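You operate a simulated robot arm through the tools that you are given. There is no shell and no other tool.

Carry out the task below with a simulated two-armed robot. There is one attempt and no reset: what you move stays moved.

Task
Pack the purple lunch box with the raisins tub, blue ice pack and sandwich.
Fine: tub in the square well, ice pack in the slot, sandwich in the wide well. Leave the box on the red mat.

It is judged by the outcome, as a careful person would: the job done as asked, and still so three seconds after it is handed in. It fails if anything else is knocked over, pushed out of place, dropped, spilled or broken.

Robot
Two 7-joint arms with fingered hands on one trunk that stands fixed in place. Base frame: the origin is at the foot of the trunk, x ahead of it, y to its left, z up. Units: mm, rad, N and s.
The left shoulder is at [21, 269, 1147], the right one opposite. Payload 5 kg a hand.
The TCP of each hand is the grasp point between the finger pads, 42 mm short of the fingertips. In the tool frame z runs along the fingers and y along their closing line. The gripper opens to 208 mm. The gripper's body begins 119 mm behind the TCP. The gripper is a hand of 4 fingers: y runs from the thumb to the fingers, the wrist lies at [0, 0, -317] in the tool frame, and closing takes about 1.5 s.
Orientation is that of the tool frame in the base frame, as a unit quaternion [x, y, z, w]. With the fingers straight down and closing along the base's y, the tool's x points along the base's -x, its y along +y and its z along -z.

Tools
- The arms move only by the tool step_arm. It takes "left_plan", "right_plan" or both (then of equal length, played together; a hand with none holds still); each is a list of rows, each a list of 3 entries, a list of its own where there are three numbers: the opening, from 0 (shut) to 1 (fully open), then the shift along the base's x, y, z in mm, then the turn, a rotation vector about the base's x, y, z in rad. In form: [[jaw, [dx, dy, dz], [rx, ry, rz]], ...]. A call has 1 to 20 rows; each row is the pose to reach, as a shift and turn from the pose commanded when the call began. Rows are played at 5 a second. More than 50 mm and 0.15 rad between two rows, or a gripper value outside its range, and nothing of the call is played. Where a pose cannot be reached the arm comes as near as it can. A force on the tool above 60 N (or 10 N above the force at the start of the call, whichever is more), or a blocked arm, ends the call early, and 0.2 s more pass. The fingers move at their own pace (about 153 mm/s each) and stop on an object; they squeeze with about 29 N. The grip force told is the motor's: it shows also when the fingers shut on nothing. Time passes only in rows, and 0.2 s behind the last, so rows that repeat a pose let the fingers close. It gives the time, the measured TCP pose, the force on the tool (base axes), the opening and the grip force at its end, in the units of the frame above (readings bear some noise), with the torque about the TCP (base axes, N m) and any sound that the robot's microphone picked up.
- Cameras (640 x 400 px; columns grow to the right, rows downward): "scene" is now at [153.2, 27.3, 1423.9]; the picture's right is [0.39, -0.92, 0.00], its down [-0.47, -0.20, -0.86] and it looks along [0.79, 0.33, -0.51] (base axes); focal length 313 px, centre (320, 200). "left" rides on the left gripper at [-93, 1, -146] in its tool frame; the picture's right is [-0.01, -1.00, 0.00], its down [0.84, -0.01, -0.54] and it looks along [0.54, -0.01, 0.84] (tool axes); focal length 280 px, centre (320, 200). "right" rides on the right gripper at [94, 1, -146] in its tool frame; the picture's right is [-0.01, 1.00, 0.00], its down [-0.84, -0.01, -0.54] and it looks along [-0.54, -0.01, 0.84] (tool axes); focal length 280 px, centre (320, 200). There is no depth. A picture from a camera that has moved, and an enlarged one, comes with that camera's place and axes in the base frame and with its lens. The place of the scene camera against the robot may be out by one fixed shift of up to 12 mm in any direction.
- grab_frame(camera): a new picture of that camera. The clock stands still meanwhile.
- lift_body(by): slides the trunk up (or, below 0, down) by that many mm; the arms and the scene camera ride with it, the base frame stays. It gives what a move gives, with no picture.
- grasp_type(shape, hand): the hand has 4 fingers and takes this shape, open, in about a second: jaw (thumb against the fingers, like two jaws); tri (thumb and two fingers); tip (a fingertip pinch); poke (one finger out to press); point (the index stretched); flat (the hand flat); cup (the hand cupped); fist (a fist). The gripper value then closes the fingers along that shape, each until it touches; the sizes above hold for jaw. It gives what a move gives, with no picture.
- turn_head(pan, tilt): turns the head with the scene camera to pan (to the left, within 1.396 rad either way) and tilt (down, from -0.506 to 1.204), counted from straight ahead of the robot. It gives what a move gives.
- enlarge(camera, box): a new picture of the part [left, top, right, bottom] of that camera's present view, enlarged. The clock stands still meanwhile.
- finish_job(): hands the job in; it is judged then, once.

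Nothing tells you positions but the pictures and the camera data. Unless the task says otherwise, let go and move clear before handing in.

The tools are called after ">>>" by a JSON object that holds its "op" and its "data". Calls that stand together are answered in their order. step_arm: Moves the arms, as the interface text tells. Its arguments: {"type":"object","properties":{"left_plan":{"type":"array","items":{"type":"array"}},"right_plan":{"type":"array","items":{"type":"array"}}},"required":[]} The other tools are called the same way: lift_body (by) slides the trunk up or down; grasp_type (shape, hand) gives the hand a shape; turn_head (pan, tilt) turns the head that bears the scene camera; grab_frame (camera) takes a picture; enlarge (camera, box) takes an enlarged picture of a part of a camera's view; finish_job () hands the job in.

At the start:

```text
clock: 0.0
left_tcp_pos: [611.4, 571.7, 1267.9]
left_tcp_rot: [-0.182, 0.983, 0.001, 0.0]
left_contact_force: [0.6, 0.7, -0.2]
left_wrist_torque: [0.0, -0.03, -0.01]
left_opening: 207.8
left_finger_force: 0.1
left_shape: jaw
right_tcp_pos: [467.3, 0.1, 1171.4]
right_tcp_rot: [-0.18, 0.984, 0.0, -0.001]
right_contact_force: [0.1, 1.1, -0.3]
right_wrist_torque: [-0.03, 0.0, -0.01]
right_opening: 208.0
right_finger_force: 0.0
right_shape: jaw
trunk travel left (down, up): [-525.0, 96.0]
head pan, tilt: [0.4, 0.538]
```

scene: 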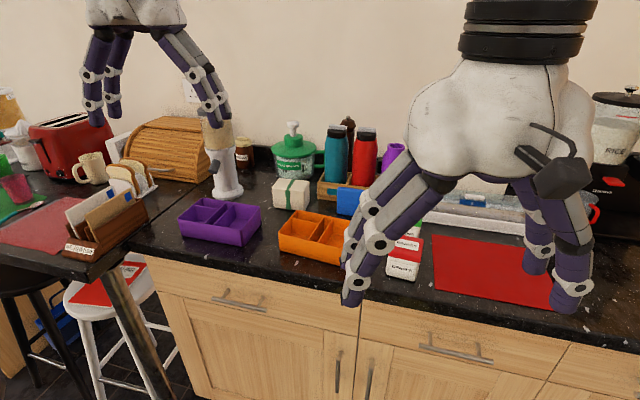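
right: 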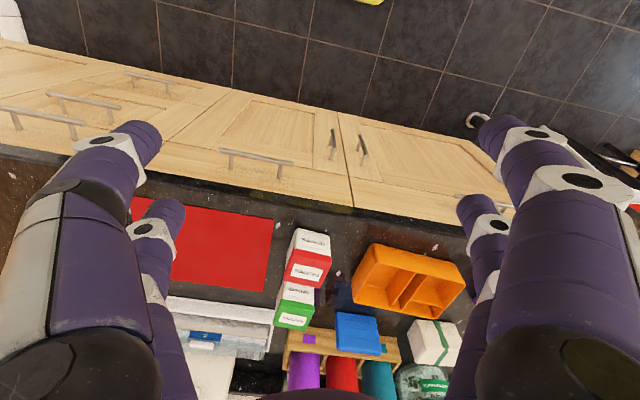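
left: 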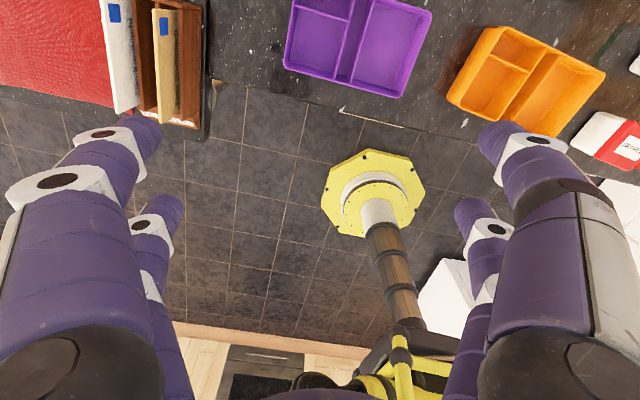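

I see a purple and an orange lunch box on a dark counter, two red-and-white tubs, a blue block, a white/green wrapped item, and red mats on the left and right. First I'll look closer to identify the objects.

>>> {"op": "enlarge", "data": {"camera": "scene", "box": [160, 110, 400, 260]}}

>>> {"op": "enlarge", "data": {"camera": "scene", "box": [340, 150, 640, 330]}}

>>> {"op": "enlarge", "data": {"camera": "scene", "box": [0, 90, 200, 270]}}

>>> {"op": "enlarge", "data": {"camera": "right", "box": [130, 190, 480, 400]}}

>>> {"op": "enlarge", "data": {"camera": "left", "box": [260, 0, 640, 200]}}

```text
2.67 times, centred on (280, 185) of scene
camera zoom: at [153.2, 27.3, 1423.9], right [0.39, -0.92, 0.0], down [-0.47, -0.2, -0.86], along [0.79, 0.33, -0.51], focal length 835 px, centre (427, 240)
```

zoom: 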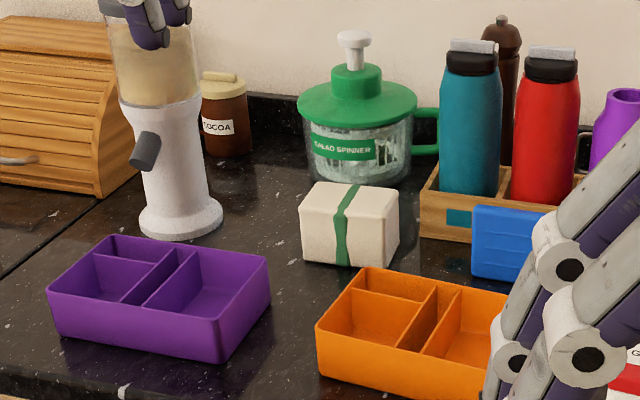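

```text
2.13 times, centred on (490, 240) of scene
camera zoom: at [153.2, 27.3, 1423.9], right [0.39, -0.92, 0.0], down [-0.47, -0.2, -0.86], along [0.79, 0.33, -0.51], focal length 668 px, centre (-43, 115)
```

zoom: 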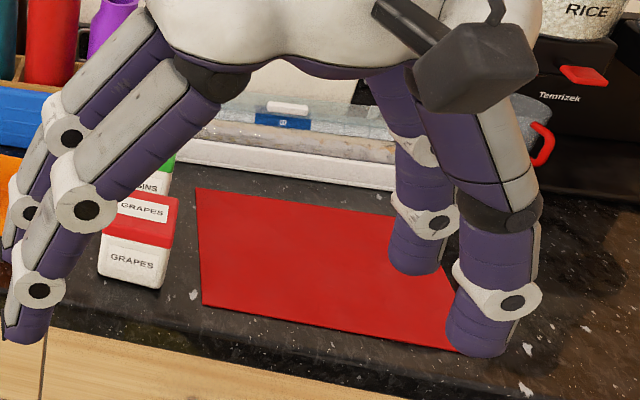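

```text
2.22 times, centred on (100, 180) of scene
camera zoom: at [153.2, 27.3, 1423.9], right [0.39, -0.92, 0.0], down [-0.47, -0.2, -0.86], along [0.79, 0.33, -0.51], focal length 696 px, centre (809, 244)
```

zoom: 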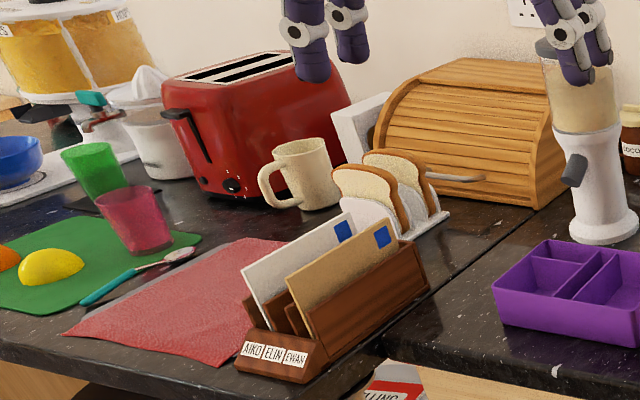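

```text
1.83 times, centred on (305, 295) of right
camera zoom: at [379.5, -32.6, 1319.2], right [-0.34, 0.94, 0.0], down [0.79, 0.29, 0.54], along [0.51, 0.18, -0.84], focal length 513 px, centre (347, 26)
```

zoom: 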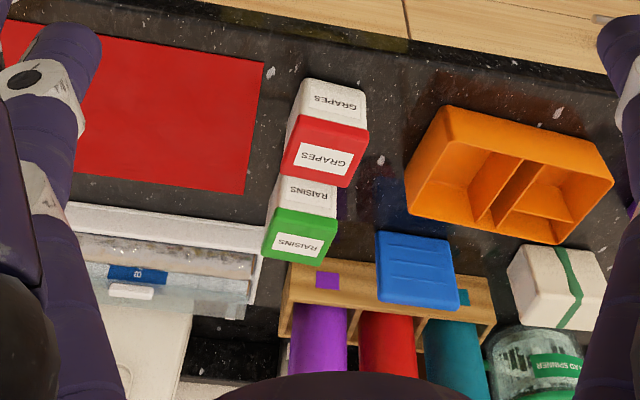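

```text
1.68 times, centred on (450, 100) of left
camera zoom: at [697.8, 606.4, 1413.6], right [0.37, -0.93, 0.0], down [-0.78, -0.31, 0.54], along [-0.5, -0.2, -0.84], focal length 472 px, centre (101, 368)
```

zoom: 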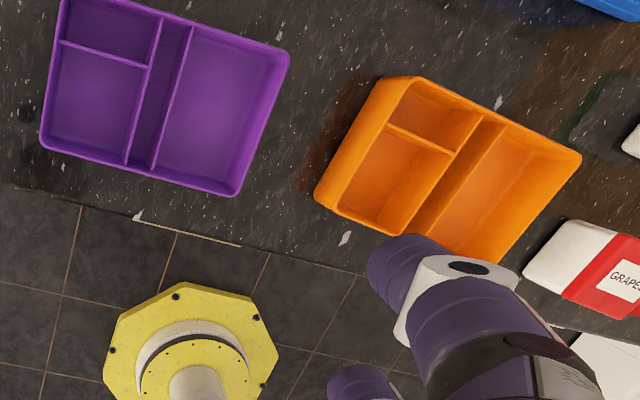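

The wrapped white block with a green band looks like the sandwich. The raisins tub (green lid) stands behind the grapes tub, and the blue ice pack is at the bottle crate. The bright red mat is on the right, and the purple box is around (700, 540). I'll move the right hand aside to get a clear view and see the mat with its camera.

>>> {"op": "step_arm", "data": {"right_plan": [[0.5, [0, -50, 30], [0, 0, 0]], [0.5, [0, -100, 60], [0, 0, 0]], [0.5, [0, -150, 90], [0, 0, 0]], [0.5, [0, -200, 110], [0, 0, 0]], [0.5, [0, -245, 120], [0, 0, 0]], [0.5, [0, -290, 130], [0, 0, 0]], [0.5, [0, -330, 130], [0, 0, 0]]], "left_plan": [[0.5, [0, 0, 10], [0, 0, 0]], [0.5, [0, 0, 20], [0, 0, 0]], [0.5, [0, 0, 30], [0, 0, 0]], [0.5, [0, 0, 40], [0, 0, 0]], [0.5, [0, 0, 50], [0, 0, 0]], [0.5, [0, 0, 60], [0, 0, 0]], [0.5, [0, 0, 60], [0, 0, 0]]]}}

>>> {"op": "turn_head", "data": {"pan": 0.15, "tilt": 0.65}}

>>> {"op": "grab_frame", "data": {"camera": "scene"}}

>>> {"op": "grab_frame", "data": {"camera": "right"}}

>>> {"op": "grab_frame", "data": {"camera": "left"}}

```text
refused: row 1 steps farther than a row can; nothing moved
```

```text
clock: 0.8
left_tcp_pos: [611.1, 571.9, 1267.3]
left_tcp_rot: [-0.182, 0.983, 0.0, 0.0]
left_contact_force: [0.0, 0.1, -0.3]
left_wrist_torque: [-0.02, -0.02, -0.01]
left_opening: 207.8
left_finger_force: 0.0
left_shape: jaw
right_tcp_pos: [467.5, 0.7, 1171.2]
right_tcp_rot: [-0.181, 0.983, 0.0, 0.0]
right_contact_force: [-1.0, 0.4, 0.7]
right_wrist_torque: [0.0, 0.0, 0.02]
right_opening: 208.0
right_finger_force: 0.0
right_shape: jaw
trunk travel left (down, up): [-525.0, 96.0]
head pan, tilt: [0.15, 0.649]
```

```text
taken
camera scene: at [156.1, 5.3, 1414.0], right [0.15, -0.99, 0.0], down [-0.6, -0.09, -0.8], along [0.79, 0.12, -0.6], focal length 313 px, centre (320, 200)
```

scene: 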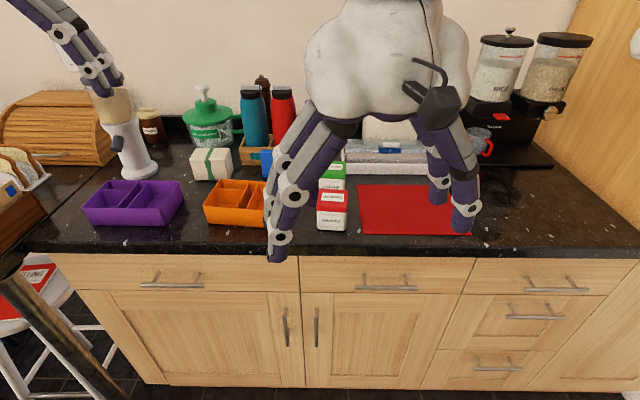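

```text
taken
camera right: at [379.5, -32.5, 1319.2], right [-0.34, 0.94, 0.0], down [0.79, 0.29, 0.54], along [0.51, 0.18, -0.84], focal length 280 px, centre (320, 200)
```

right: 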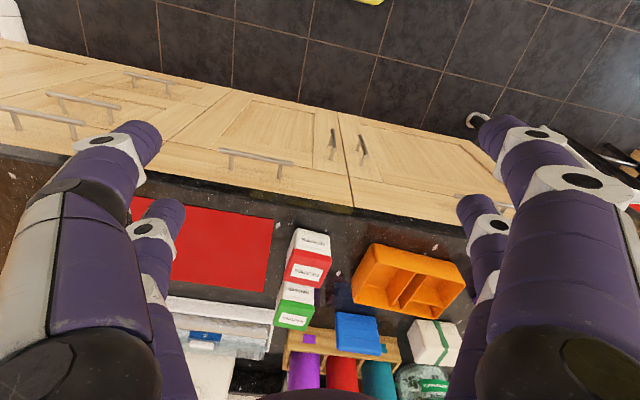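

```text
taken
camera left: at [697.9, 606.4, 1413.6], right [0.37, -0.93, 0.0], down [-0.78, -0.31, 0.54], along [-0.5, -0.2, -0.84], focal length 280 px, centre (320, 200)
```

left: 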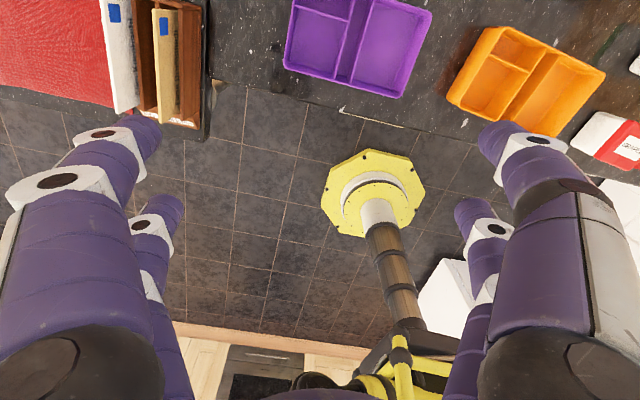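

The right hand still blocks the mat, because my first step was too long. I'll move it right and up in smaller steps.

>>> {"op": "step_arm", "data": {"right_plan": [[0.5, [0, -40, 20], [0, 0, 0]], [0.5, [0, -80, 40], [0, 0, 0]], [0.5, [0, -120, 60], [0, 0, 0]], [0.5, [0, -160, 75], [0, 0, 0]], [0.5, [0, -205, 85], [0, 0, 0]], [0.5, [0, -250, 95], [0, 0, 0]], [0.5, [0, -295, 100], [0, 0, 0]], [0.5, [0, -340, 100], [0, 0, 0]], [0.5, [0, -340, 100], [0, 0, 0]]]}}

>>> {"op": "grab_frame", "data": {"camera": "scene"}}

>>> {"op": "grab_frame", "data": {"camera": "right"}}

>>> {"op": "enlarge", "data": {"camera": "scene", "box": [180, 100, 340, 240]}}

>>> {"op": "enlarge", "data": {"camera": "scene", "box": [300, 120, 540, 260]}}

>>> {"op": "enlarge", "data": {"camera": "scene", "box": [60, 130, 220, 250]}}

```text
clock: 2.8
left_tcp_pos: [610.6, 574.2, 1267.1]
left_tcp_rot: [-0.182, 0.983, 0.0, 0.0]
left_contact_force: [-0.8, 1.3, -0.8]
left_wrist_torque: [-0.19, -0.02, 0.02]
left_opening: 207.9
left_finger_force: 0.0
left_shape: jaw
right_tcp_pos: [466.2, -340.8, 1271.5]
right_tcp_rot: [-0.182, 0.983, 0.0, 0.0]
right_contact_force: [0.1, 0.5, -0.1]
right_wrist_torque: [-0.13, -0.03, -0.01]
right_opening: 104.2
right_finger_force: 0.1
right_shape: jaw
trunk travel left (down, up): [-525.0, 96.0]
head pan, tilt: [0.15, 0.649]
```

```text
taken
camera scene: at [156.0, 6.7, 1414.0], right [0.15, -0.99, 0.0], down [-0.6, -0.09, -0.8], along [0.79, 0.12, -0.6], focal length 313 px, centre (320, 200)
```

scene: 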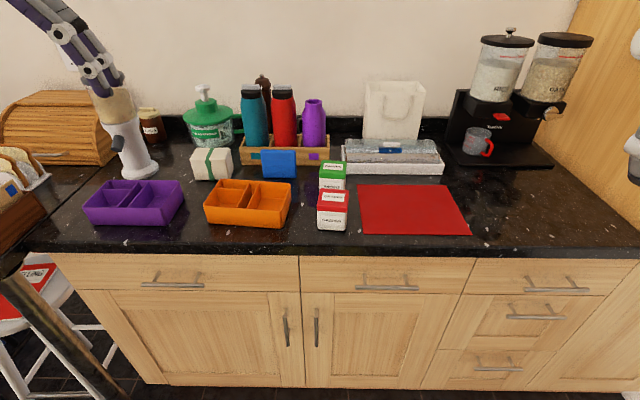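

```text
taken
camera right: at [377.9, -372.7, 1418.7], right [-0.34, 0.94, 0.0], down [0.79, 0.29, 0.54], along [0.51, 0.18, -0.84], focal length 280 px, centre (320, 200)
```

right: 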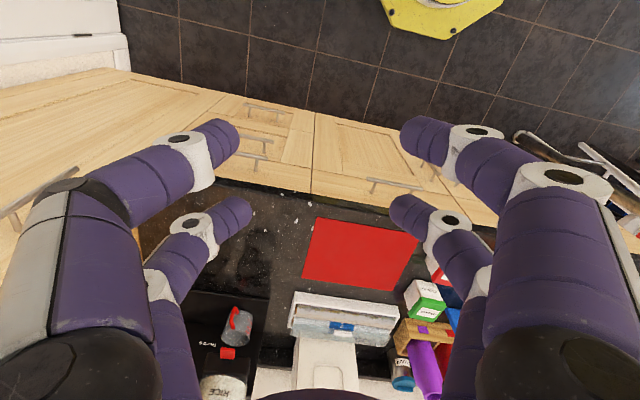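

```text
2.86 times, centred on (260, 170) of scene
camera zoom: at [156.0, 6.7, 1414.0], right [0.15, -0.99, 0.0], down [-0.6, -0.09, -0.8], along [0.79, 0.12, -0.6], focal length 895 px, centre (491, 286)
```

zoom: 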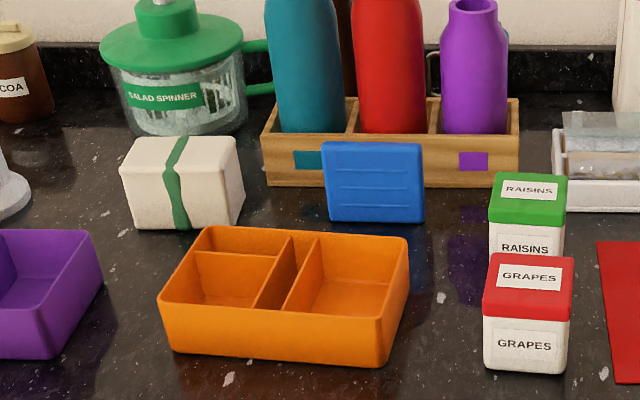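

```text
2.67 times, centred on (420, 190) of scene
camera zoom: at [156.0, 6.7, 1414.0], right [0.15, -0.99, 0.0], down [-0.6, -0.09, -0.8], along [0.79, 0.12, -0.6], focal length 835 px, centre (53, 227)
```

zoom: 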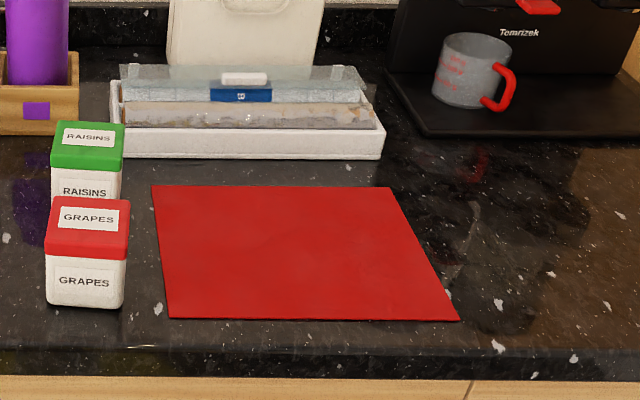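

```text
3.33 times, centred on (140, 190) of scene
camera zoom: at [156.0, 6.7, 1414.0], right [0.15, -0.99, 0.0], down [-0.6, -0.09, -0.8], along [0.79, 0.12, -0.6], focal length 1044 px, centre (920, 233)
```

zoom: 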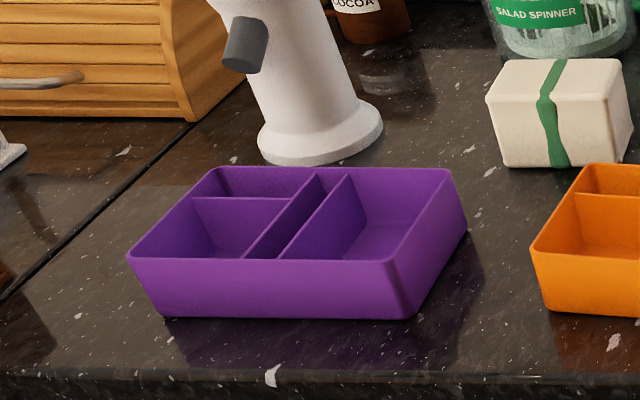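

The box is about 188×117 mm near (705, 555). The mat spans roughly x 700–940 and y −264 to +12. I'll raise the trunk for more reach, then turn the left hand 90° above the purple box to test the wrist and look down.

>>> {"op": "lift_body", "data": {"by": 90}}

>>> {"op": "step_arm", "data": {"left_plan": [[1, [0, 0, -20], [0, 0, -0.14]], [1, [0, 0, -40], [0, 0, -0.28]], [1, [0, 0, -60], [0, 0, -0.42]], [1, [0, 0, -80], [0, 0, -0.56]], [1, [0, 0, -100], [0, 0, -0.7]], [1, [0, 0, -120], [0, 0, -0.84]], [1, [0, 0, -140], [0, 0, -0.98]], [1, [0, 0, -150], [0, 0, -1.12]], [1, [0, 0, -150], [0, 0, -1.26]], [1, [0, 0, -150], [0, 0, -1.4]], [1, [0, 0, -150], [0, 0, -1.54]], [1, [0, 0, -150], [0, 0, -1.68]], [1, [0, 0, -150], [0, 0, -1.77]], [1, [0, 0, -150], [0, 0, -1.77]]]}}

>>> {"op": "grab_frame", "data": {"camera": "left"}}

>>> {"op": "grab_frame", "data": {"camera": "scene"}}

```text
clock: 4.0
left_tcp_pos: [611.9, 571.6, 1357.5]
left_tcp_rot: [-0.182, 0.983, 0.0, 0.0]
left_contact_force: [0.5, -0.1, 0.2]
left_wrist_torque: [-0.02, 0.01, 0.0]
left_opening: 208.2
left_finger_force: 0.1
left_shape: jaw
right_tcp_pos: [468.2, -340.3, 1360.8]
right_tcp_rot: [-0.181, 0.983, 0.0, -0.001]
right_contact_force: [-0.4, -0.1, 0.0]
right_wrist_torque: [0.02, 0.03, 0.01]
right_opening: 104.4
right_finger_force: 0.0
right_shape: jaw
trunk travel left (down, up): [-615.0, 6.0]
head pan, tilt: [0.15, 0.649]
```

```text
clock: 7.0
left_tcp_pos: [611.5, 570.9, 1206.0]
left_tcp_rot: [0.646, 0.763, 0.0, 0.0]
left_contact_force: [0.2, 0.4, -0.5]
left_wrist_torque: [-0.01, 0.02, 0.01]
left_opening: 207.7
left_finger_force: 0.0
left_shape: jaw
right_tcp_pos: [466.9, -340.0, 1361.0]
right_tcp_rot: [-0.181, 0.984, 0.0, 0.0]
right_contact_force: [-0.2, 0.3, -0.3]
right_wrist_torque: [-0.01, -0.02, -0.01]
right_opening: 104.4
right_finger_force: 0.1
right_shape: jaw
trunk travel left (down, up): [-615.0, 6.0]
head pan, tilt: [0.15, 0.649]
```

```text
taken
camera left: at [627.8, 479.8, 1353.9], right [-0.98, -0.18, 0.0], down [-0.15, 0.83, 0.54], along [-0.1, 0.53, -0.84], focal length 280 px, centre (320, 200)
```

left: 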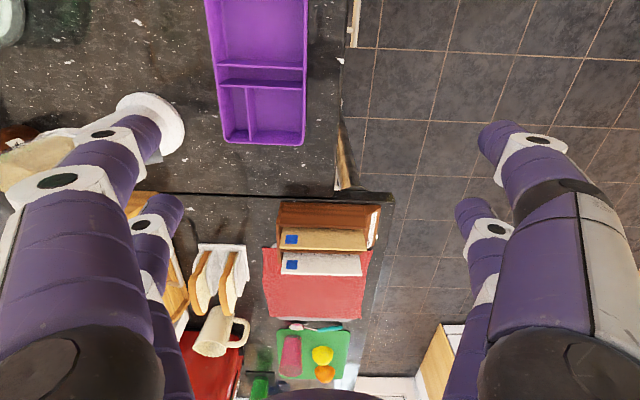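

```text
taken
camera scene: at [154.7, 5.4, 1504.2], right [0.15, -0.99, 0.0], down [-0.6, -0.09, -0.8], along [0.79, 0.12, -0.6], focal length 313 px, centre (320, 200)
```

scene: 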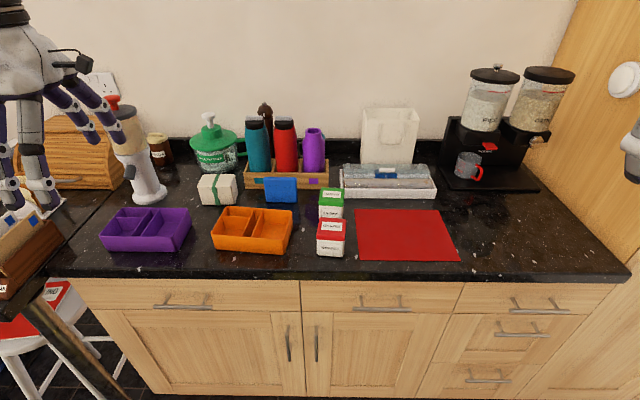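

The 90° turn works. Now I'll enlarge the box in this view to get its exact pose.

>>> {"op": "enlarge", "data": {"camera": "left", "box": [140, 0, 380, 150]}}

>>> {"op": "enlarge", "data": {"camera": "scene", "box": [90, 160, 250, 260]}}

```text
2.67 times, centred on (260, 75) of left
camera zoom: at [627.8, 479.8, 1353.9], right [-0.98, -0.18, 0.0], down [-0.15, 0.83, 0.54], along [-0.1, 0.53, -0.84], focal length 748 px, centre (480, 533)
```

zoom: 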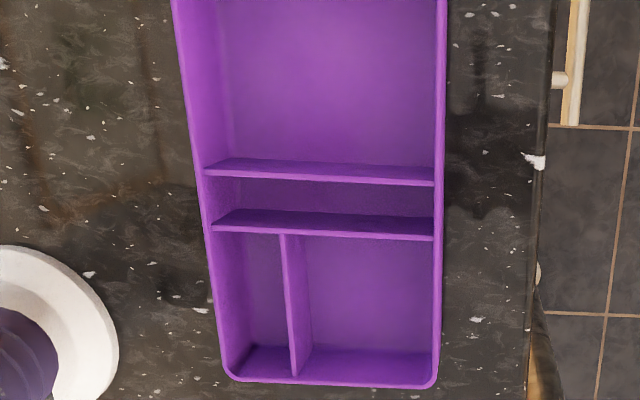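

```text
4.00 times, centred on (170, 210) of scene
camera zoom: at [154.7, 5.4, 1504.2], right [0.15, -0.99, 0.0], down [-0.6, -0.09, -0.8], along [0.79, 0.12, -0.6], focal length 1253 px, centre (920, 160)
```

zoom: 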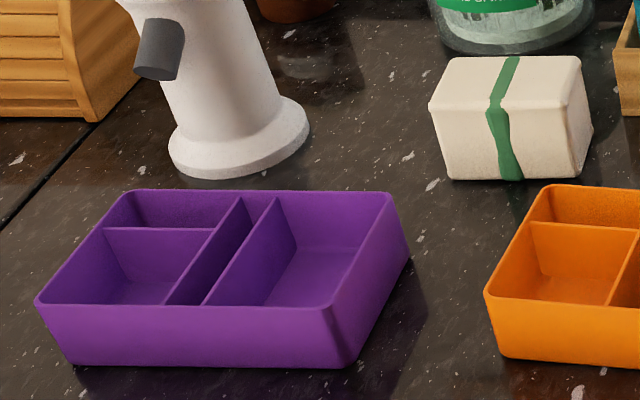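

The left camera puts the box centre at about (692, 555) with its rim near z 960 and yaw near 8°. The scene camera is offset by roughly −12 mm in x. I'll hover over the box and check.

>>> {"op": "step_arm", "data": {"left_plan": [[0.85, [25, -5, -25], [0, 0, -0.01]], [0.85, [50, -10, -50], [0, 0, -0.02]], [0.85, [75, -16, -80], [0, 0, -0.025]], [0.85, [80.5, -16, -120], [0, 0, -0.025]], [0.85, [80.5, -16, -146], [0, 0, -0.025]], [0.85, [80.5, -16, -146], [0, 0, -0.025]]]}}

>>> {"op": "grab_frame", "data": {"camera": "left"}}

>>> {"op": "enlarge", "data": {"camera": "scene", "box": [40, 60, 280, 260]}}

```text
clock: 8.4
left_tcp_pos: [691.3, 553.4, 1063.3]
left_tcp_rot: [0.655, 0.755, 0.0, 0.0]
left_contact_force: [-0.3, -0.2, 0.3]
left_wrist_torque: [-0.03, -0.08, -0.01]
left_opening: 176.8
left_finger_force: 0.0
left_shape: jaw
right_tcp_pos: [467.1, -339.5, 1362.6]
right_tcp_rot: [-0.181, 0.983, 0.001, 0.001]
right_contact_force: [-0.3, 0.2, 0.6]
right_wrist_torque: [-0.03, -0.08, 0.04]
right_opening: 104.3
right_finger_force: 0.1
right_shape: jaw
trunk travel left (down, up): [-615.0, 6.0]
head pan, tilt: [0.15, 0.649]
```

```text
taken
camera left: at [705.3, 461.5, 1208.8], right [-0.99, -0.15, 0.0], down [-0.13, 0.83, 0.54], along [-0.08, 0.53, -0.84], focal length 280 px, centre (320, 200)
```

left: 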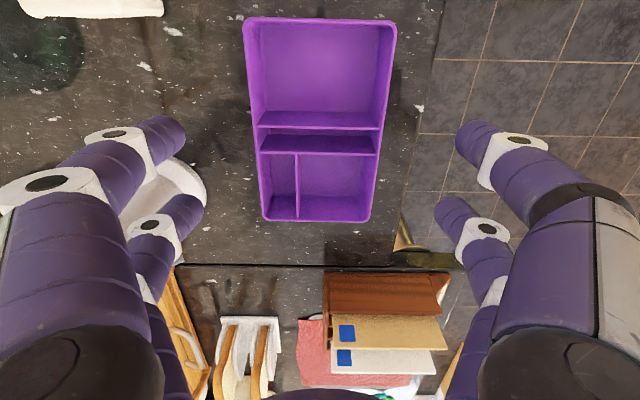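

```text
2.00 times, centred on (160, 160) of scene
camera zoom: at [153.8, 5.4, 1504.4], right [0.15, -0.99, 0.0], down [-0.6, -0.09, -0.8], along [0.79, 0.12, -0.6], focal length 626 px, centre (640, 280)
```

zoom: 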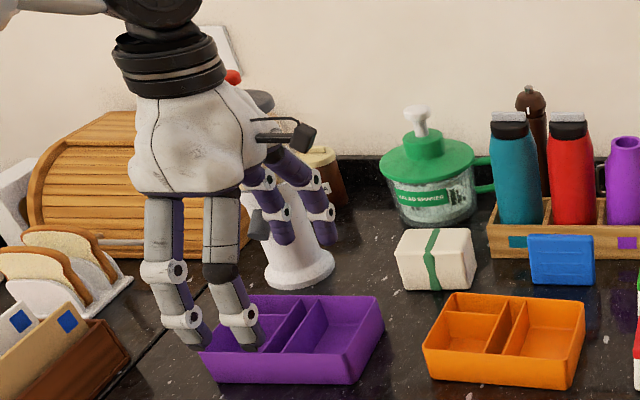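

The hover pose matches: box centre about (692, 555), rim z about 961, hand aligned. I'll descend so the pads straddle the box, then close.

>>> {"op": "step_arm", "data": {"left_plan": [[0.85, [0, 1, -40], [0, 0, 0]], [0.85, [0.5, 1.5, -75], [0, 0, 0]], [0.85, [0.5, 1.5, -98], [0, 0, 0]], [0.85, [0.5, 1.5, -98], [0, 0, 0]]]}}

>>> {"op": "grab_frame", "data": {"camera": "left"}}

>>> {"op": "enlarge", "data": {"camera": "scene", "box": [40, 60, 280, 260]}}

```text
clock: 9.4
left_tcp_pos: [694.1, 555.6, 962.8]
left_tcp_rot: [0.656, 0.755, 0.0, -0.001]
left_contact_force: [0.4, 0.7, -0.1]
left_wrist_torque: [0.03, 0.02, 0.02]
left_opening: 176.9
left_finger_force: 0.0
left_shape: jaw
right_tcp_pos: [468.4, -340.8, 1360.9]
right_tcp_rot: [-0.18, 0.984, 0.0, 0.001]
right_contact_force: [-0.4, -0.3, 0.0]
right_wrist_torque: [0.07, -0.05, 0.03]
right_opening: 104.4
right_finger_force: 0.0
right_shape: jaw
trunk travel left (down, up): [-615.0, 6.0]
head pan, tilt: [0.15, 0.649]
```

```text
taken
camera left: at [707.2, 463.5, 1109.6], right [-0.99, -0.15, 0.0], down [-0.13, 0.83, 0.54], along [-0.08, 0.53, -0.84], focal length 280 px, centre (320, 200)
```

left: 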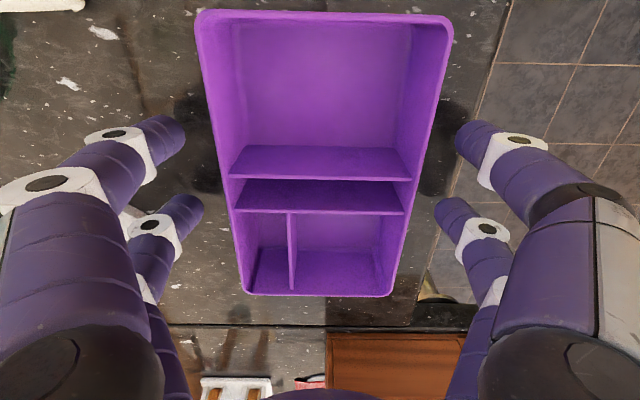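

```text
2.00 times, centred on (160, 160) of scene
camera zoom: at [154.3, 4.9, 1504.3], right [0.15, -0.99, 0.0], down [-0.6, -0.09, -0.8], along [0.79, 0.12, -0.6], focal length 626 px, centre (640, 280)
```

zoom: 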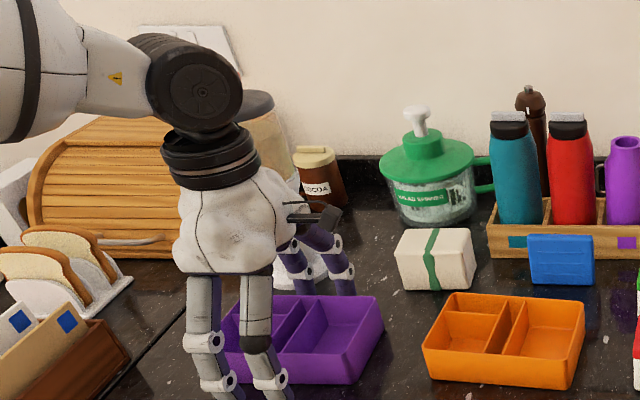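

The fingers straddle the box on both sides, so I'll close, then lift slightly to check the grip.

>>> {"op": "step_arm", "data": {"left_plan": [[0.4, [0, 0, 0], [0, 0, 0]], [0.2, [0, 0, 0], [0, 0, 0]], [0.2, [0, 0, 0], [0, 0, 0]], [0.2, [0, 0, 0], [0, 0, 0]], [0.2, [0, 0, 0], [0, 0, 0]], [0.2, [0, 0, 0], [0, 0, 0]], [0.2, [0, 0, 0], [0, 0, 0]], [0.2, [0, 0, 10], [0, 0, 0]], [0.2, [0, 0, 25], [0, 0, 0]], [0.2, [0, 0, 40], [0, 0, 0]], [0.2, [0, 0, 40], [0, 0, 0]]]}}

>>> {"op": "grab_frame", "data": {"camera": "left"}}

>>> {"op": "enlarge", "data": {"camera": "scene", "box": [40, 60, 280, 260]}}

```text
clock: 11.8
left_tcp_pos: [690.2, 557.2, 1002.8]
left_tcp_rot: [0.655, 0.755, -0.001, 0.0]
left_contact_force: [0.2, -0.5, -2.2]
left_wrist_torque: [-0.04, 0.02, 0.0]
left_opening: 109.1
left_finger_force: 29.1
left_shape: jaw
right_tcp_pos: [468.4, -339.6, 1361.1]
right_tcp_rot: [-0.181, 0.984, 0.0, 0.0]
right_contact_force: [-0.3, -0.3, -0.5]
right_wrist_torque: [0.0, 0.01, 0.0]
right_opening: 104.4
right_finger_force: 0.1
right_shape: jaw
trunk travel left (down, up): [-615.0, 6.0]
head pan, tilt: [0.15, 0.649]
```

```text
taken
camera left: at [705.8, 465.5, 1148.9], right [-0.99, -0.15, 0.0], down [-0.13, 0.83, 0.54], along [-0.08, 0.53, -0.84], focal length 280 px, centre (320, 200)
```

left: 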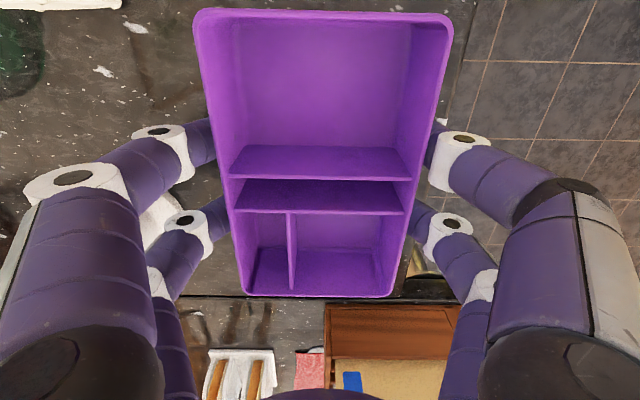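

```text
2.00 times, centred on (160, 160) of scene
camera zoom: at [155.0, 5.5, 1504.1], right [0.15, -0.99, 0.0], down [-0.6, -0.09, -0.8], along [0.79, 0.12, -0.6], focal length 626 px, centre (640, 280)
```

zoom: 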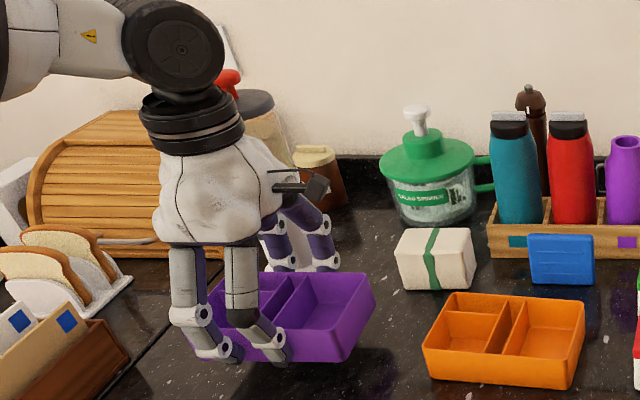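

The box is gripped firmly and level. I'll raise it to clear everything and carry it right along x≈700 towards the mat.

>>> {"op": "step_arm", "data": {"left_plan": [[0.2, [0, 0, 45], [0, 0, 0]], [0.2, [0, -10, 85], [0, 0, 0]], [0.2, [0, -40, 115], [0, 0, 0]], [0.2, [0, -80, 120], [0, 0, 0]], [0.2, [0, -120, 120], [0, 0, 0]], [0.2, [0, -160, 120], [0, 0, 0]], [0.2, [0, -200, 120], [0, 0, 0]], [0.2, [0, -240, 120], [0, 0, 0]], [0.2, [0, -280, 120], [0, 0, 0]], [0.2, [0, -320, 120], [0, 0, 0]], [0.2, [0, -360, 120], [0, 0, 0]], [0.2, [0, -400, 120], [0, 0, 0]], [0.2, [0, -440, 120], [0, 0, 0]], [0.2, [0, -480, 120], [0, 0, 0]], [0.2, [10, -520, 120], [0, 0, 0]], [0.2, [25, -555, 120], [0, 0, 0]], [0.2, [40, -590, 120], [0, 0, 0]], [0.2, [60, -620, 120], [0, 0, 0]], [0.2, [80, -650, 120], [0, 0, 0]], [0.2, [95, -672, 120], [0, 0, 0]]]}}

>>> {"op": "grab_frame", "data": {"camera": "left"}}

>>> {"op": "grab_frame", "data": {"camera": "scene"}}

>>> {"op": "grab_frame", "data": {"camera": "right"}}

```text
clock: 16.0
left_tcp_pos: [629.2, 177.2, 1130.6]
left_tcp_rot: [0.655, 0.755, -0.001, 0.001]
left_contact_force: [0.3, 0.0, -2.0]
left_wrist_torque: [0.03, 0.0, 0.01]
left_opening: 108.5
left_finger_force: 29.4
left_shape: jaw
left hand out of reach, approached as far as the arm can: row 11, 12, 13, 14, 15, 16, 17, 18, 19, 20
right_tcp_pos: [466.0, -340.1, 1361.7]
right_tcp_rot: [-0.181, 0.983, 0.0, 0.0]
right_contact_force: [-0.6, -0.8, 0.7]
right_wrist_torque: [-0.01, -0.04, 0.01]
right_opening: 104.4
right_finger_force: 0.0
right_shape: jaw
trunk travel left (down, up): [-615.0, 6.0]
head pan, tilt: [0.15, 0.649]
```

```text
taken
camera left: at [644.5, 86.4, 1277.5], right [-0.99, -0.15, 0.0], down [-0.13, 0.83, 0.54], along [-0.08, 0.53, -0.84], focal length 280 px, centre (320, 200)
```

left: 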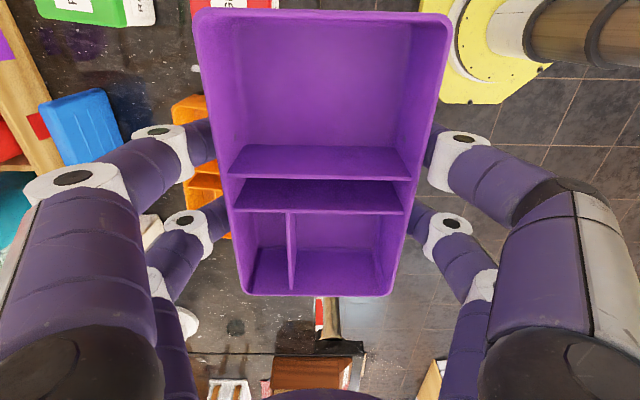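

```text
taken
camera scene: at [154.3, 5.4, 1504.2], right [0.15, -0.99, 0.0], down [-0.6, -0.09, -0.8], along [0.79, 0.12, -0.6], focal length 313 px, centre (320, 200)
```

scene: 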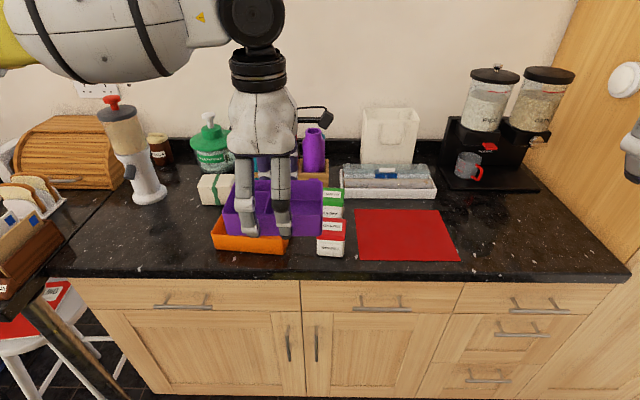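

```text
taken
camera right: at [379.3, -372.4, 1509.2], right [-0.34, 0.94, 0.0], down [0.79, 0.29, 0.54], along [0.51, 0.18, -0.84], focal length 280 px, centre (320, 200)
```

right: 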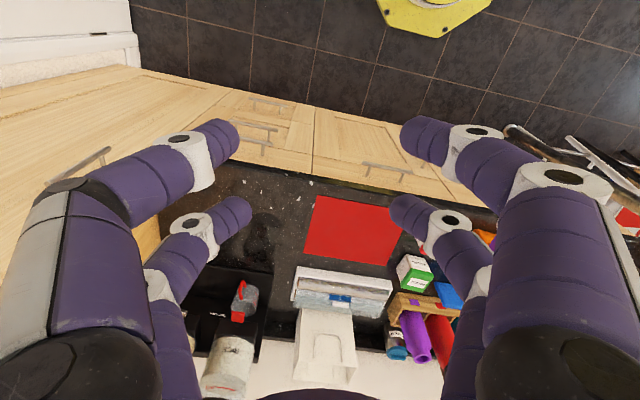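

The box is held, but the left arm stops at about y=177 in this orientation, probably at a joint limit. I'll turn the hand partway back to see whether that frees the reach.

>>> {"op": "step_arm", "data": {"left_plan": [[0.2, [0, 0, 0], [0, 0, 0.12]], [0.2, [0, 0, 0], [0, 0, 0.24]], [0.2, [0, 0, 0], [0, 0, 0.36]], [0.2, [0, 0, 0], [0, 0, 0.48]], [0.2, [0, 0, 0], [0, 0, 0.6]], [0.2, [0, 0, 0], [0, 0, 0.6]]]}}

>>> {"op": "grab_frame", "data": {"camera": "scene"}}

```text
clock: 17.4
left_tcp_pos: [634.0, 178.4, 1135.1]
left_tcp_rot: [0.403, 0.915, -0.001, 0.001]
left_contact_force: [-0.3, -0.3, -1.8]
left_wrist_torque: [0.0, 0.0, -0.02]
left_opening: 108.5
left_finger_force: 28.9
left_shape: jaw
left hand out of reach, approached as far as the arm can: row 5, 6
right_tcp_pos: [466.6, -340.6, 1360.6]
right_tcp_rot: [-0.181, 0.984, 0.0, 0.002]
right_contact_force: [0.1, -0.7, 0.4]
right_wrist_torque: [0.0, -0.02, -0.03]
right_opening: 104.6
right_finger_force: 0.1
right_shape: jaw
trunk travel left (down, up): [-615.0, 6.0]
head pan, tilt: [0.15, 0.649]
```

```text
taken
camera scene: at [154.7, 5.3, 1504.2], right [0.15, -0.99, 0.0], down [-0.6, -0.09, -0.8], along [0.79, 0.12, -0.6], focal length 313 px, centre (320, 200)
```

scene: 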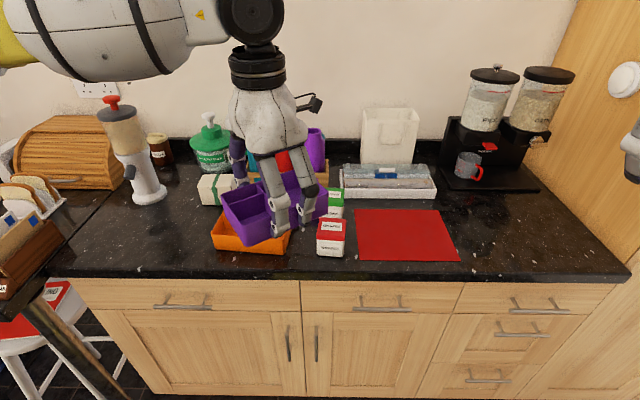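

Rotation is fine, so the limit seems to be in the arm posture. I'll probe by extending forward and slightly lower, staying clear of everything, before going right.

>>> {"op": "step_arm", "data": {"left_plan": [[0.2, [20, 0, -20], [0, 0, 0]], [0.2, [45, 0, -40], [0, 0, 0]], [0.2, [70, 0, -55], [0, 0, 0]], [0.2, [95, 0, -60], [0, 0, 0]], [0.2, [100, -30, -60], [0, 0, 0]], [0.2, [100, -70, -60], [0, 0, 0]], [0.2, [100, -110, -60], [0, 0, 0]], [0.2, [100, -150, -60], [0, 0, 0]], [0.2, [100, -150, -60], [0, 0, 0]]]}}

>>> {"op": "grab_frame", "data": {"camera": "scene"}}

```text
clock: 19.4
left_tcp_pos: [669.7, 196.7, 1076.0]
left_tcp_rot: [0.404, 0.915, -0.001, 0.002]
left_contact_force: [-0.1, -0.3, -2.0]
left_wrist_torque: [0.03, 0.01, -0.01]
left_opening: 108.6
left_finger_force: 29.0
left_shape: jaw
left hand out of reach, approached as far as the arm can: row 1, 2, 3, 4, 5, 6, 7, 8, 9
right_tcp_pos: [467.1, -340.2, 1361.6]
right_tcp_rot: [-0.181, 0.984, 0.001, 0.001]
right_contact_force: [-0.6, 0.1, 0.4]
right_wrist_torque: [-0.03, 0.05, 0.0]
right_opening: 104.4
right_finger_force: 0.2
right_shape: jaw
trunk travel left (down, up): [-615.0, 6.0]
head pan, tilt: [0.15, 0.649]
```

```text
taken
camera scene: at [154.8, 5.3, 1504.2], right [0.15, -0.99, 0.0], down [-0.6, -0.09, -0.8], along [0.79, 0.12, -0.6], focal length 313 px, centre (320, 200)
```

scene: 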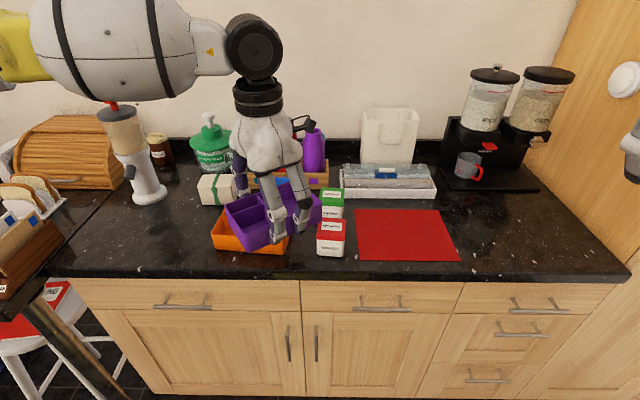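

Still limited here. I'll turn the hand to its neutral yaw for this arm direction and then probe rightward again.

>>> {"op": "step_arm", "data": {"left_plan": [[0.2, [0, 0, 10], [0, 0, 0.14]], [0.2, [0, 0, 20], [0, 0, 0.28]], [0.2, [0, 0, 20], [0, 0, 0.42]], [0.2, [0, 0, 20], [0, 0, 0.56]], [0.2, [0, 0, 20], [0, 0, 0.7]], [0.2, [0, -20, 20], [0, 0, 0.7]], [0.2, [0, -50, 20], [0, 0, 0.7]], [0.2, [0, -80, 20], [0, 0, 0.7]], [0.2, [0, -80, 20], [0, 0, 0.7]]]}}

>>> {"op": "grab_frame", "data": {"camera": "scene"}}

```text
clock: 21.4
left_tcp_pos: [640.2, 179.6, 1090.5]
left_tcp_rot: [0.064, 0.998, -0.003, 0.0]
left_contact_force: [0.8, 0.9, -3.0]
left_wrist_torque: [-0.12, 0.1, 0.01]
left_opening: 108.7
left_finger_force: 29.2
left_shape: jaw
left hand out of reach, approached as far as the arm can: row 6, 7, 8, 9
right_tcp_pos: [469.1, -338.7, 1361.8]
right_tcp_rot: [-0.181, 0.983, 0.0, -0.001]
right_contact_force: [1.8, 1.1, 0.0]
right_wrist_torque: [-0.1, 0.15, 0.03]
right_opening: 104.4
right_finger_force: 0.0
right_shape: jaw
trunk travel left (down, up): [-615.0, 6.0]
head pan, tilt: [0.15, 0.649]
```

```text
taken
camera scene: at [156.1, 6.2, 1503.9], right [0.15, -0.99, 0.0], down [-0.6, -0.09, -0.8], along [0.79, 0.12, -0.61], focal length 313 px, centre (320, 200)
```

scene: 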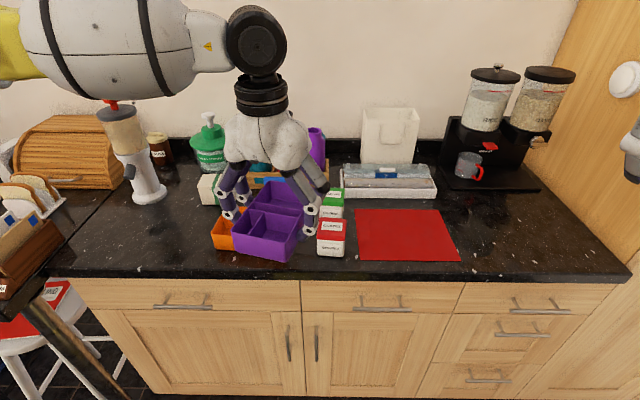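

The arm seems stuck in an elbow-out posture. The right arm began near (467, 0), so I'll bring the left hand back towards the mirrored pose (closer and higher) and cross from there.

>>> {"op": "step_arm", "data": {"left_plan": [[0.2, [-35, 0, 30], [0, 0, 0]], [0.2, [-70, 0, 60], [0, 0, 0]], [0.2, [-105, 0, 90], [0, 0, 0]], [0.2, [-140, -5, 120], [0, 0, 0]], [0.2, [-170, -25, 150], [0, 0, -0.05]], [0.2, [-170, -60, 165], [0, 0, -0.1]], [0.2, [-170, -100, 170], [0, 0, -0.15]], [0.2, [-170, -140, 170], [0, 0, -0.2]], [0.2, [-170, -180, 170], [0, 0, -0.23]], [0.2, [-170, -180, 170], [0, 0, -0.23]]]}}

>>> {"op": "grab_frame", "data": {"camera": "scene"}}

```text
clock: 23.6
left_tcp_pos: [488.8, 155.8, 1286.3]
left_tcp_rot: [0.169, 0.986, -0.002, 0.0]
left_contact_force: [2.3, 0.3, -2.6]
left_wrist_torque: [-0.01, 0.29, 0.03]
left_opening: 108.4
left_finger_force: 28.7
left_shape: jaw
left hand out of reach, approached as far as the arm can: row 6, 7, 8, 9, 10
right_tcp_pos: [470.7, -338.9, 1359.7]
right_tcp_rot: [-0.181, 0.984, 0.0, 0.0]
right_contact_force: [1.6, 0.8, -1.3]
right_wrist_torque: [-0.01, 0.26, 0.0]
right_opening: 104.6
right_finger_force: 0.2
right_shape: jaw
trunk travel left (down, up): [-615.0, 6.0]
head pan, tilt: [0.15, 0.649]
```

```text
taken
camera scene: at [157.5, 5.3, 1503.8], right [0.15, -0.99, 0.0], down [-0.6, -0.09, -0.8], along [0.79, 0.12, -0.61], focal length 313 px, centre (320, 200)
```

scene: 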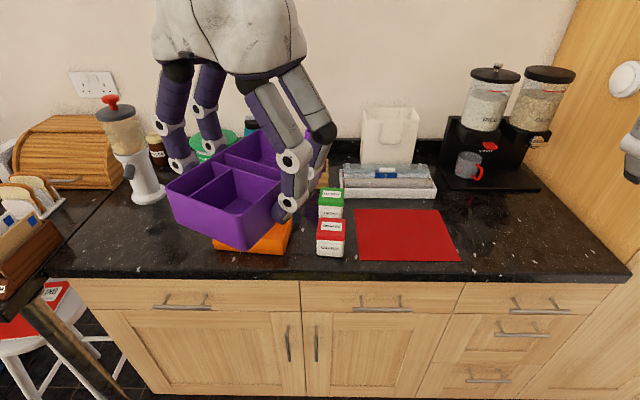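

The left arm still stalls at about y=155. I'll back off left and try the opposite yaw direction, which may bring the elbow in.

>>> {"op": "step_arm", "data": {"left_plan": [[0.2, [20, 40, 0], [0, 0, 0.1]], [0.2, [40, 80, -10], [0, 0, 0.24]], [0.2, [60, 120, -20], [0, 0, 0.38]], [0.2, [80, 160, -30], [0, 0, 0.52]], [0.2, [100, 200, -40], [0, 0, 0.66]], [0.2, [110, 220, -50], [0, 0, 0.8]], [0.2, [110, 220, -60], [0, 0, 0.94]], [0.2, [110, 220, -60], [0, 0, 1.08]], [0.2, [110, 220, -60], [0, 0, 1.22]], [0.2, [110, 220, -60], [0, 0, 1.36]], [0.2, [110, 220, -60], [0, 0, 1.5]], [0.2, [110, 220, -60], [0, 0, 1.5]]]}}

>>> {"op": "grab_frame", "data": {"camera": "scene"}}

```text
clock: 26.2
left_tcp_pos: [592.5, 382.0, 1229.0]
left_tcp_rot: [-0.54, 0.841, -0.001, 0.0]
left_contact_force: [0.0, -0.2, -2.2]
left_wrist_torque: [0.01, 0.03, -0.01]
left_opening: 108.4
left_finger_force: 28.7
left_shape: jaw
right_tcp_pos: [467.3, -340.4, 1361.9]
right_tcp_rot: [-0.181, 0.983, 0.0, 0.001]
right_contact_force: [-0.1, -0.2, 0.3]
right_wrist_torque: [-0.01, 0.04, -0.02]
right_opening: 104.2
right_finger_force: 0.1
right_shape: jaw
trunk travel left (down, up): [-615.0, 6.0]
head pan, tilt: [0.15, 0.649]
```

```text
taken
camera scene: at [154.9, 5.4, 1504.1], right [0.15, -0.99, 0.0], down [-0.6, -0.09, -0.8], along [0.79, 0.12, -0.6], focal length 313 px, centre (320, 200)
```

scene: 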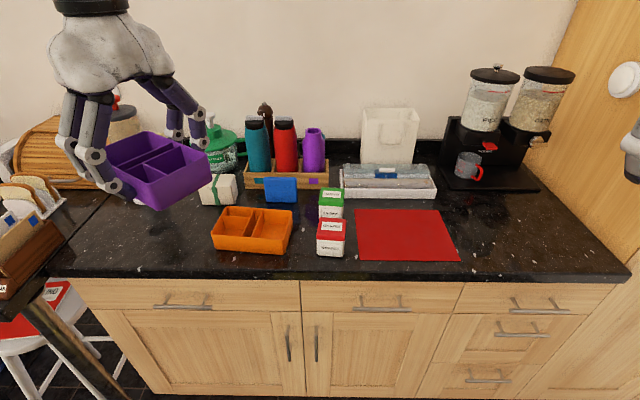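

That worked, with the hand turned the other way. Now I'll probe rightward from here with the box high.

>>> {"op": "step_arm", "data": {"left_plan": [[0.2, [0, -45, -10], [0, 0, 0]], [0.2, [0, -90, -20], [0, 0, 0]], [0.2, [0, -135, -40], [0, 0, 0]], [0.2, [0, -175, -60], [0, 0, 0]], [0.2, [10, -215, -80], [0, 0, 0]], [0.2, [20, -255, -90], [0, 0, 0]], [0.2, [40, -290, -100], [0, 0, 0]], [0.2, [40, -290, -100], [0, 0, 0]]]}}

>>> {"op": "grab_frame", "data": {"camera": "scene"}}

```text
clock: 28.0
left_tcp_pos: [606.0, 167.6, 1142.4]
left_tcp_rot: [-0.54, 0.842, -0.001, -0.001]
left_contact_force: [2.3, 1.5, -3.3]
left_wrist_torque: [-0.07, 0.35, -0.02]
left_opening: 108.1
left_finger_force: 28.8
left_shape: jaw
left hand out of reach, approached as far as the arm can: row 6, 7, 8
right_tcp_pos: [472.0, -337.6, 1358.7]
right_tcp_rot: [-0.181, 0.984, 0.0, -0.002]
right_contact_force: [2.7, 0.2, -1.7]
right_wrist_torque: [-0.07, 0.41, 0.0]
right_opening: 104.3
right_finger_force: 0.0
right_shape: jaw
trunk travel left (down, up): [-615.0, 6.0]
head pan, tilt: [0.15, 0.649]
```

```text
taken
camera scene: at [158.7, 6.0, 1503.6], right [0.15, -0.99, 0.0], down [-0.6, -0.09, -0.79], along [0.79, 0.12, -0.61], focal length 313 px, centre (320, 200)
```

scene: 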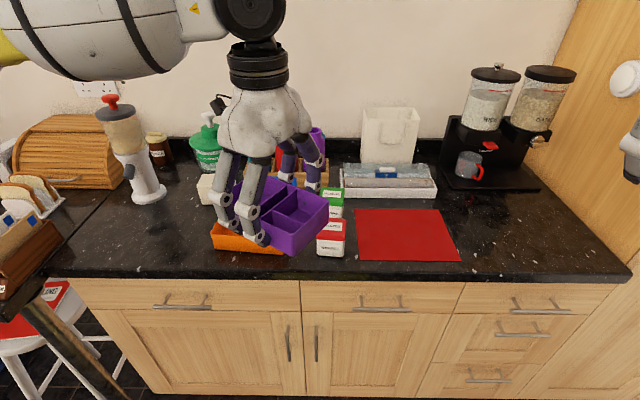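

The limit doesn't depend on yaw. I'll look at the arms themselves with the head camera to understand the posture.

>>> {"op": "turn_head", "data": {"pan": 1.2, "tilt": 0.3}}

>>> {"op": "grab_frame", "data": {"camera": "scene"}}

>>> {"op": "turn_head", "data": {"pan": -1.2, "tilt": 0.3}}

>>> {"op": "grab_frame", "data": {"camera": "scene"}}

```text
clock: 29.3
left_tcp_pos: [602.2, 166.6, 1144.5]
left_tcp_rot: [-0.54, 0.842, -0.001, 0.0]
left_contact_force: [-0.3, -0.1, -2.1]
left_wrist_torque: [0.0, 0.03, 0.0]
left_opening: 108.3
left_finger_force: 29.2
left_shape: jaw
right_tcp_pos: [468.0, -340.9, 1361.5]
right_tcp_rot: [-0.18, 0.984, 0.0, 0.0]
right_contact_force: [0.6, -0.1, -0.4]
right_wrist_torque: [-0.02, 0.1, -0.02]
right_opening: 104.6
right_finger_force: 0.0
right_shape: jaw
trunk travel left (down, up): [-615.0, 6.0]
head pan, tilt: [1.201, 0.3]
```

```text
taken
camera scene: at [103.4, 79.3, 1535.8], right [0.93, -0.36, 0.0], down [-0.11, -0.28, -0.96], along [0.35, 0.89, -0.3], focal length 313 px, centre (320, 200)
```

scene: 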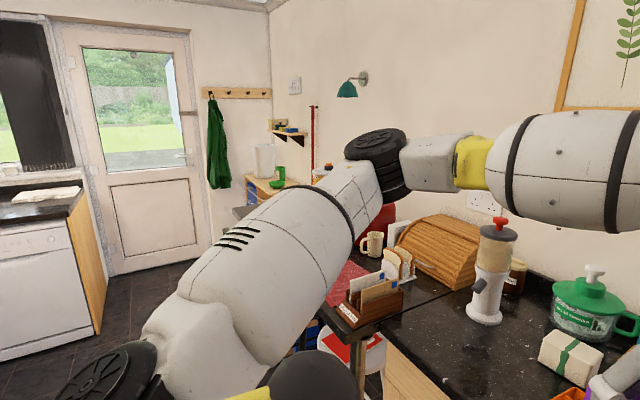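

```text
clock: 31.5
left_tcp_pos: [601.8, 166.0, 1143.6]
left_tcp_rot: [-0.539, 0.842, -0.002, 0.0]
left_contact_force: [-0.4, 0.6, -1.9]
left_wrist_torque: [-0.02, -0.03, -0.04]
left_opening: 108.3
left_finger_force: 29.2
left_shape: jaw
right_tcp_pos: [468.8, -339.7, 1360.7]
right_tcp_rot: [-0.18, 0.984, -0.001, 0.0]
right_contact_force: [0.3, -0.6, 0.1]
right_wrist_torque: [0.01, 0.04, 0.0]
right_opening: 104.4
right_finger_force: 0.0
right_shape: jaw
trunk travel left (down, up): [-615.0, 6.0]
head pan, tilt: [-1.201, 0.3]
```

```text
taken
camera scene: at [102.6, -94.7, 1535.9], right [-0.93, -0.36, 0.0], down [-0.11, 0.28, -0.96], along [0.35, -0.89, -0.3], focal length 313 px, centre (320, 200)
```

scene: 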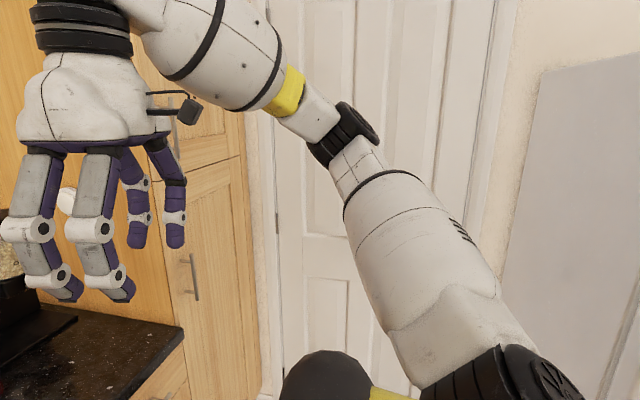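

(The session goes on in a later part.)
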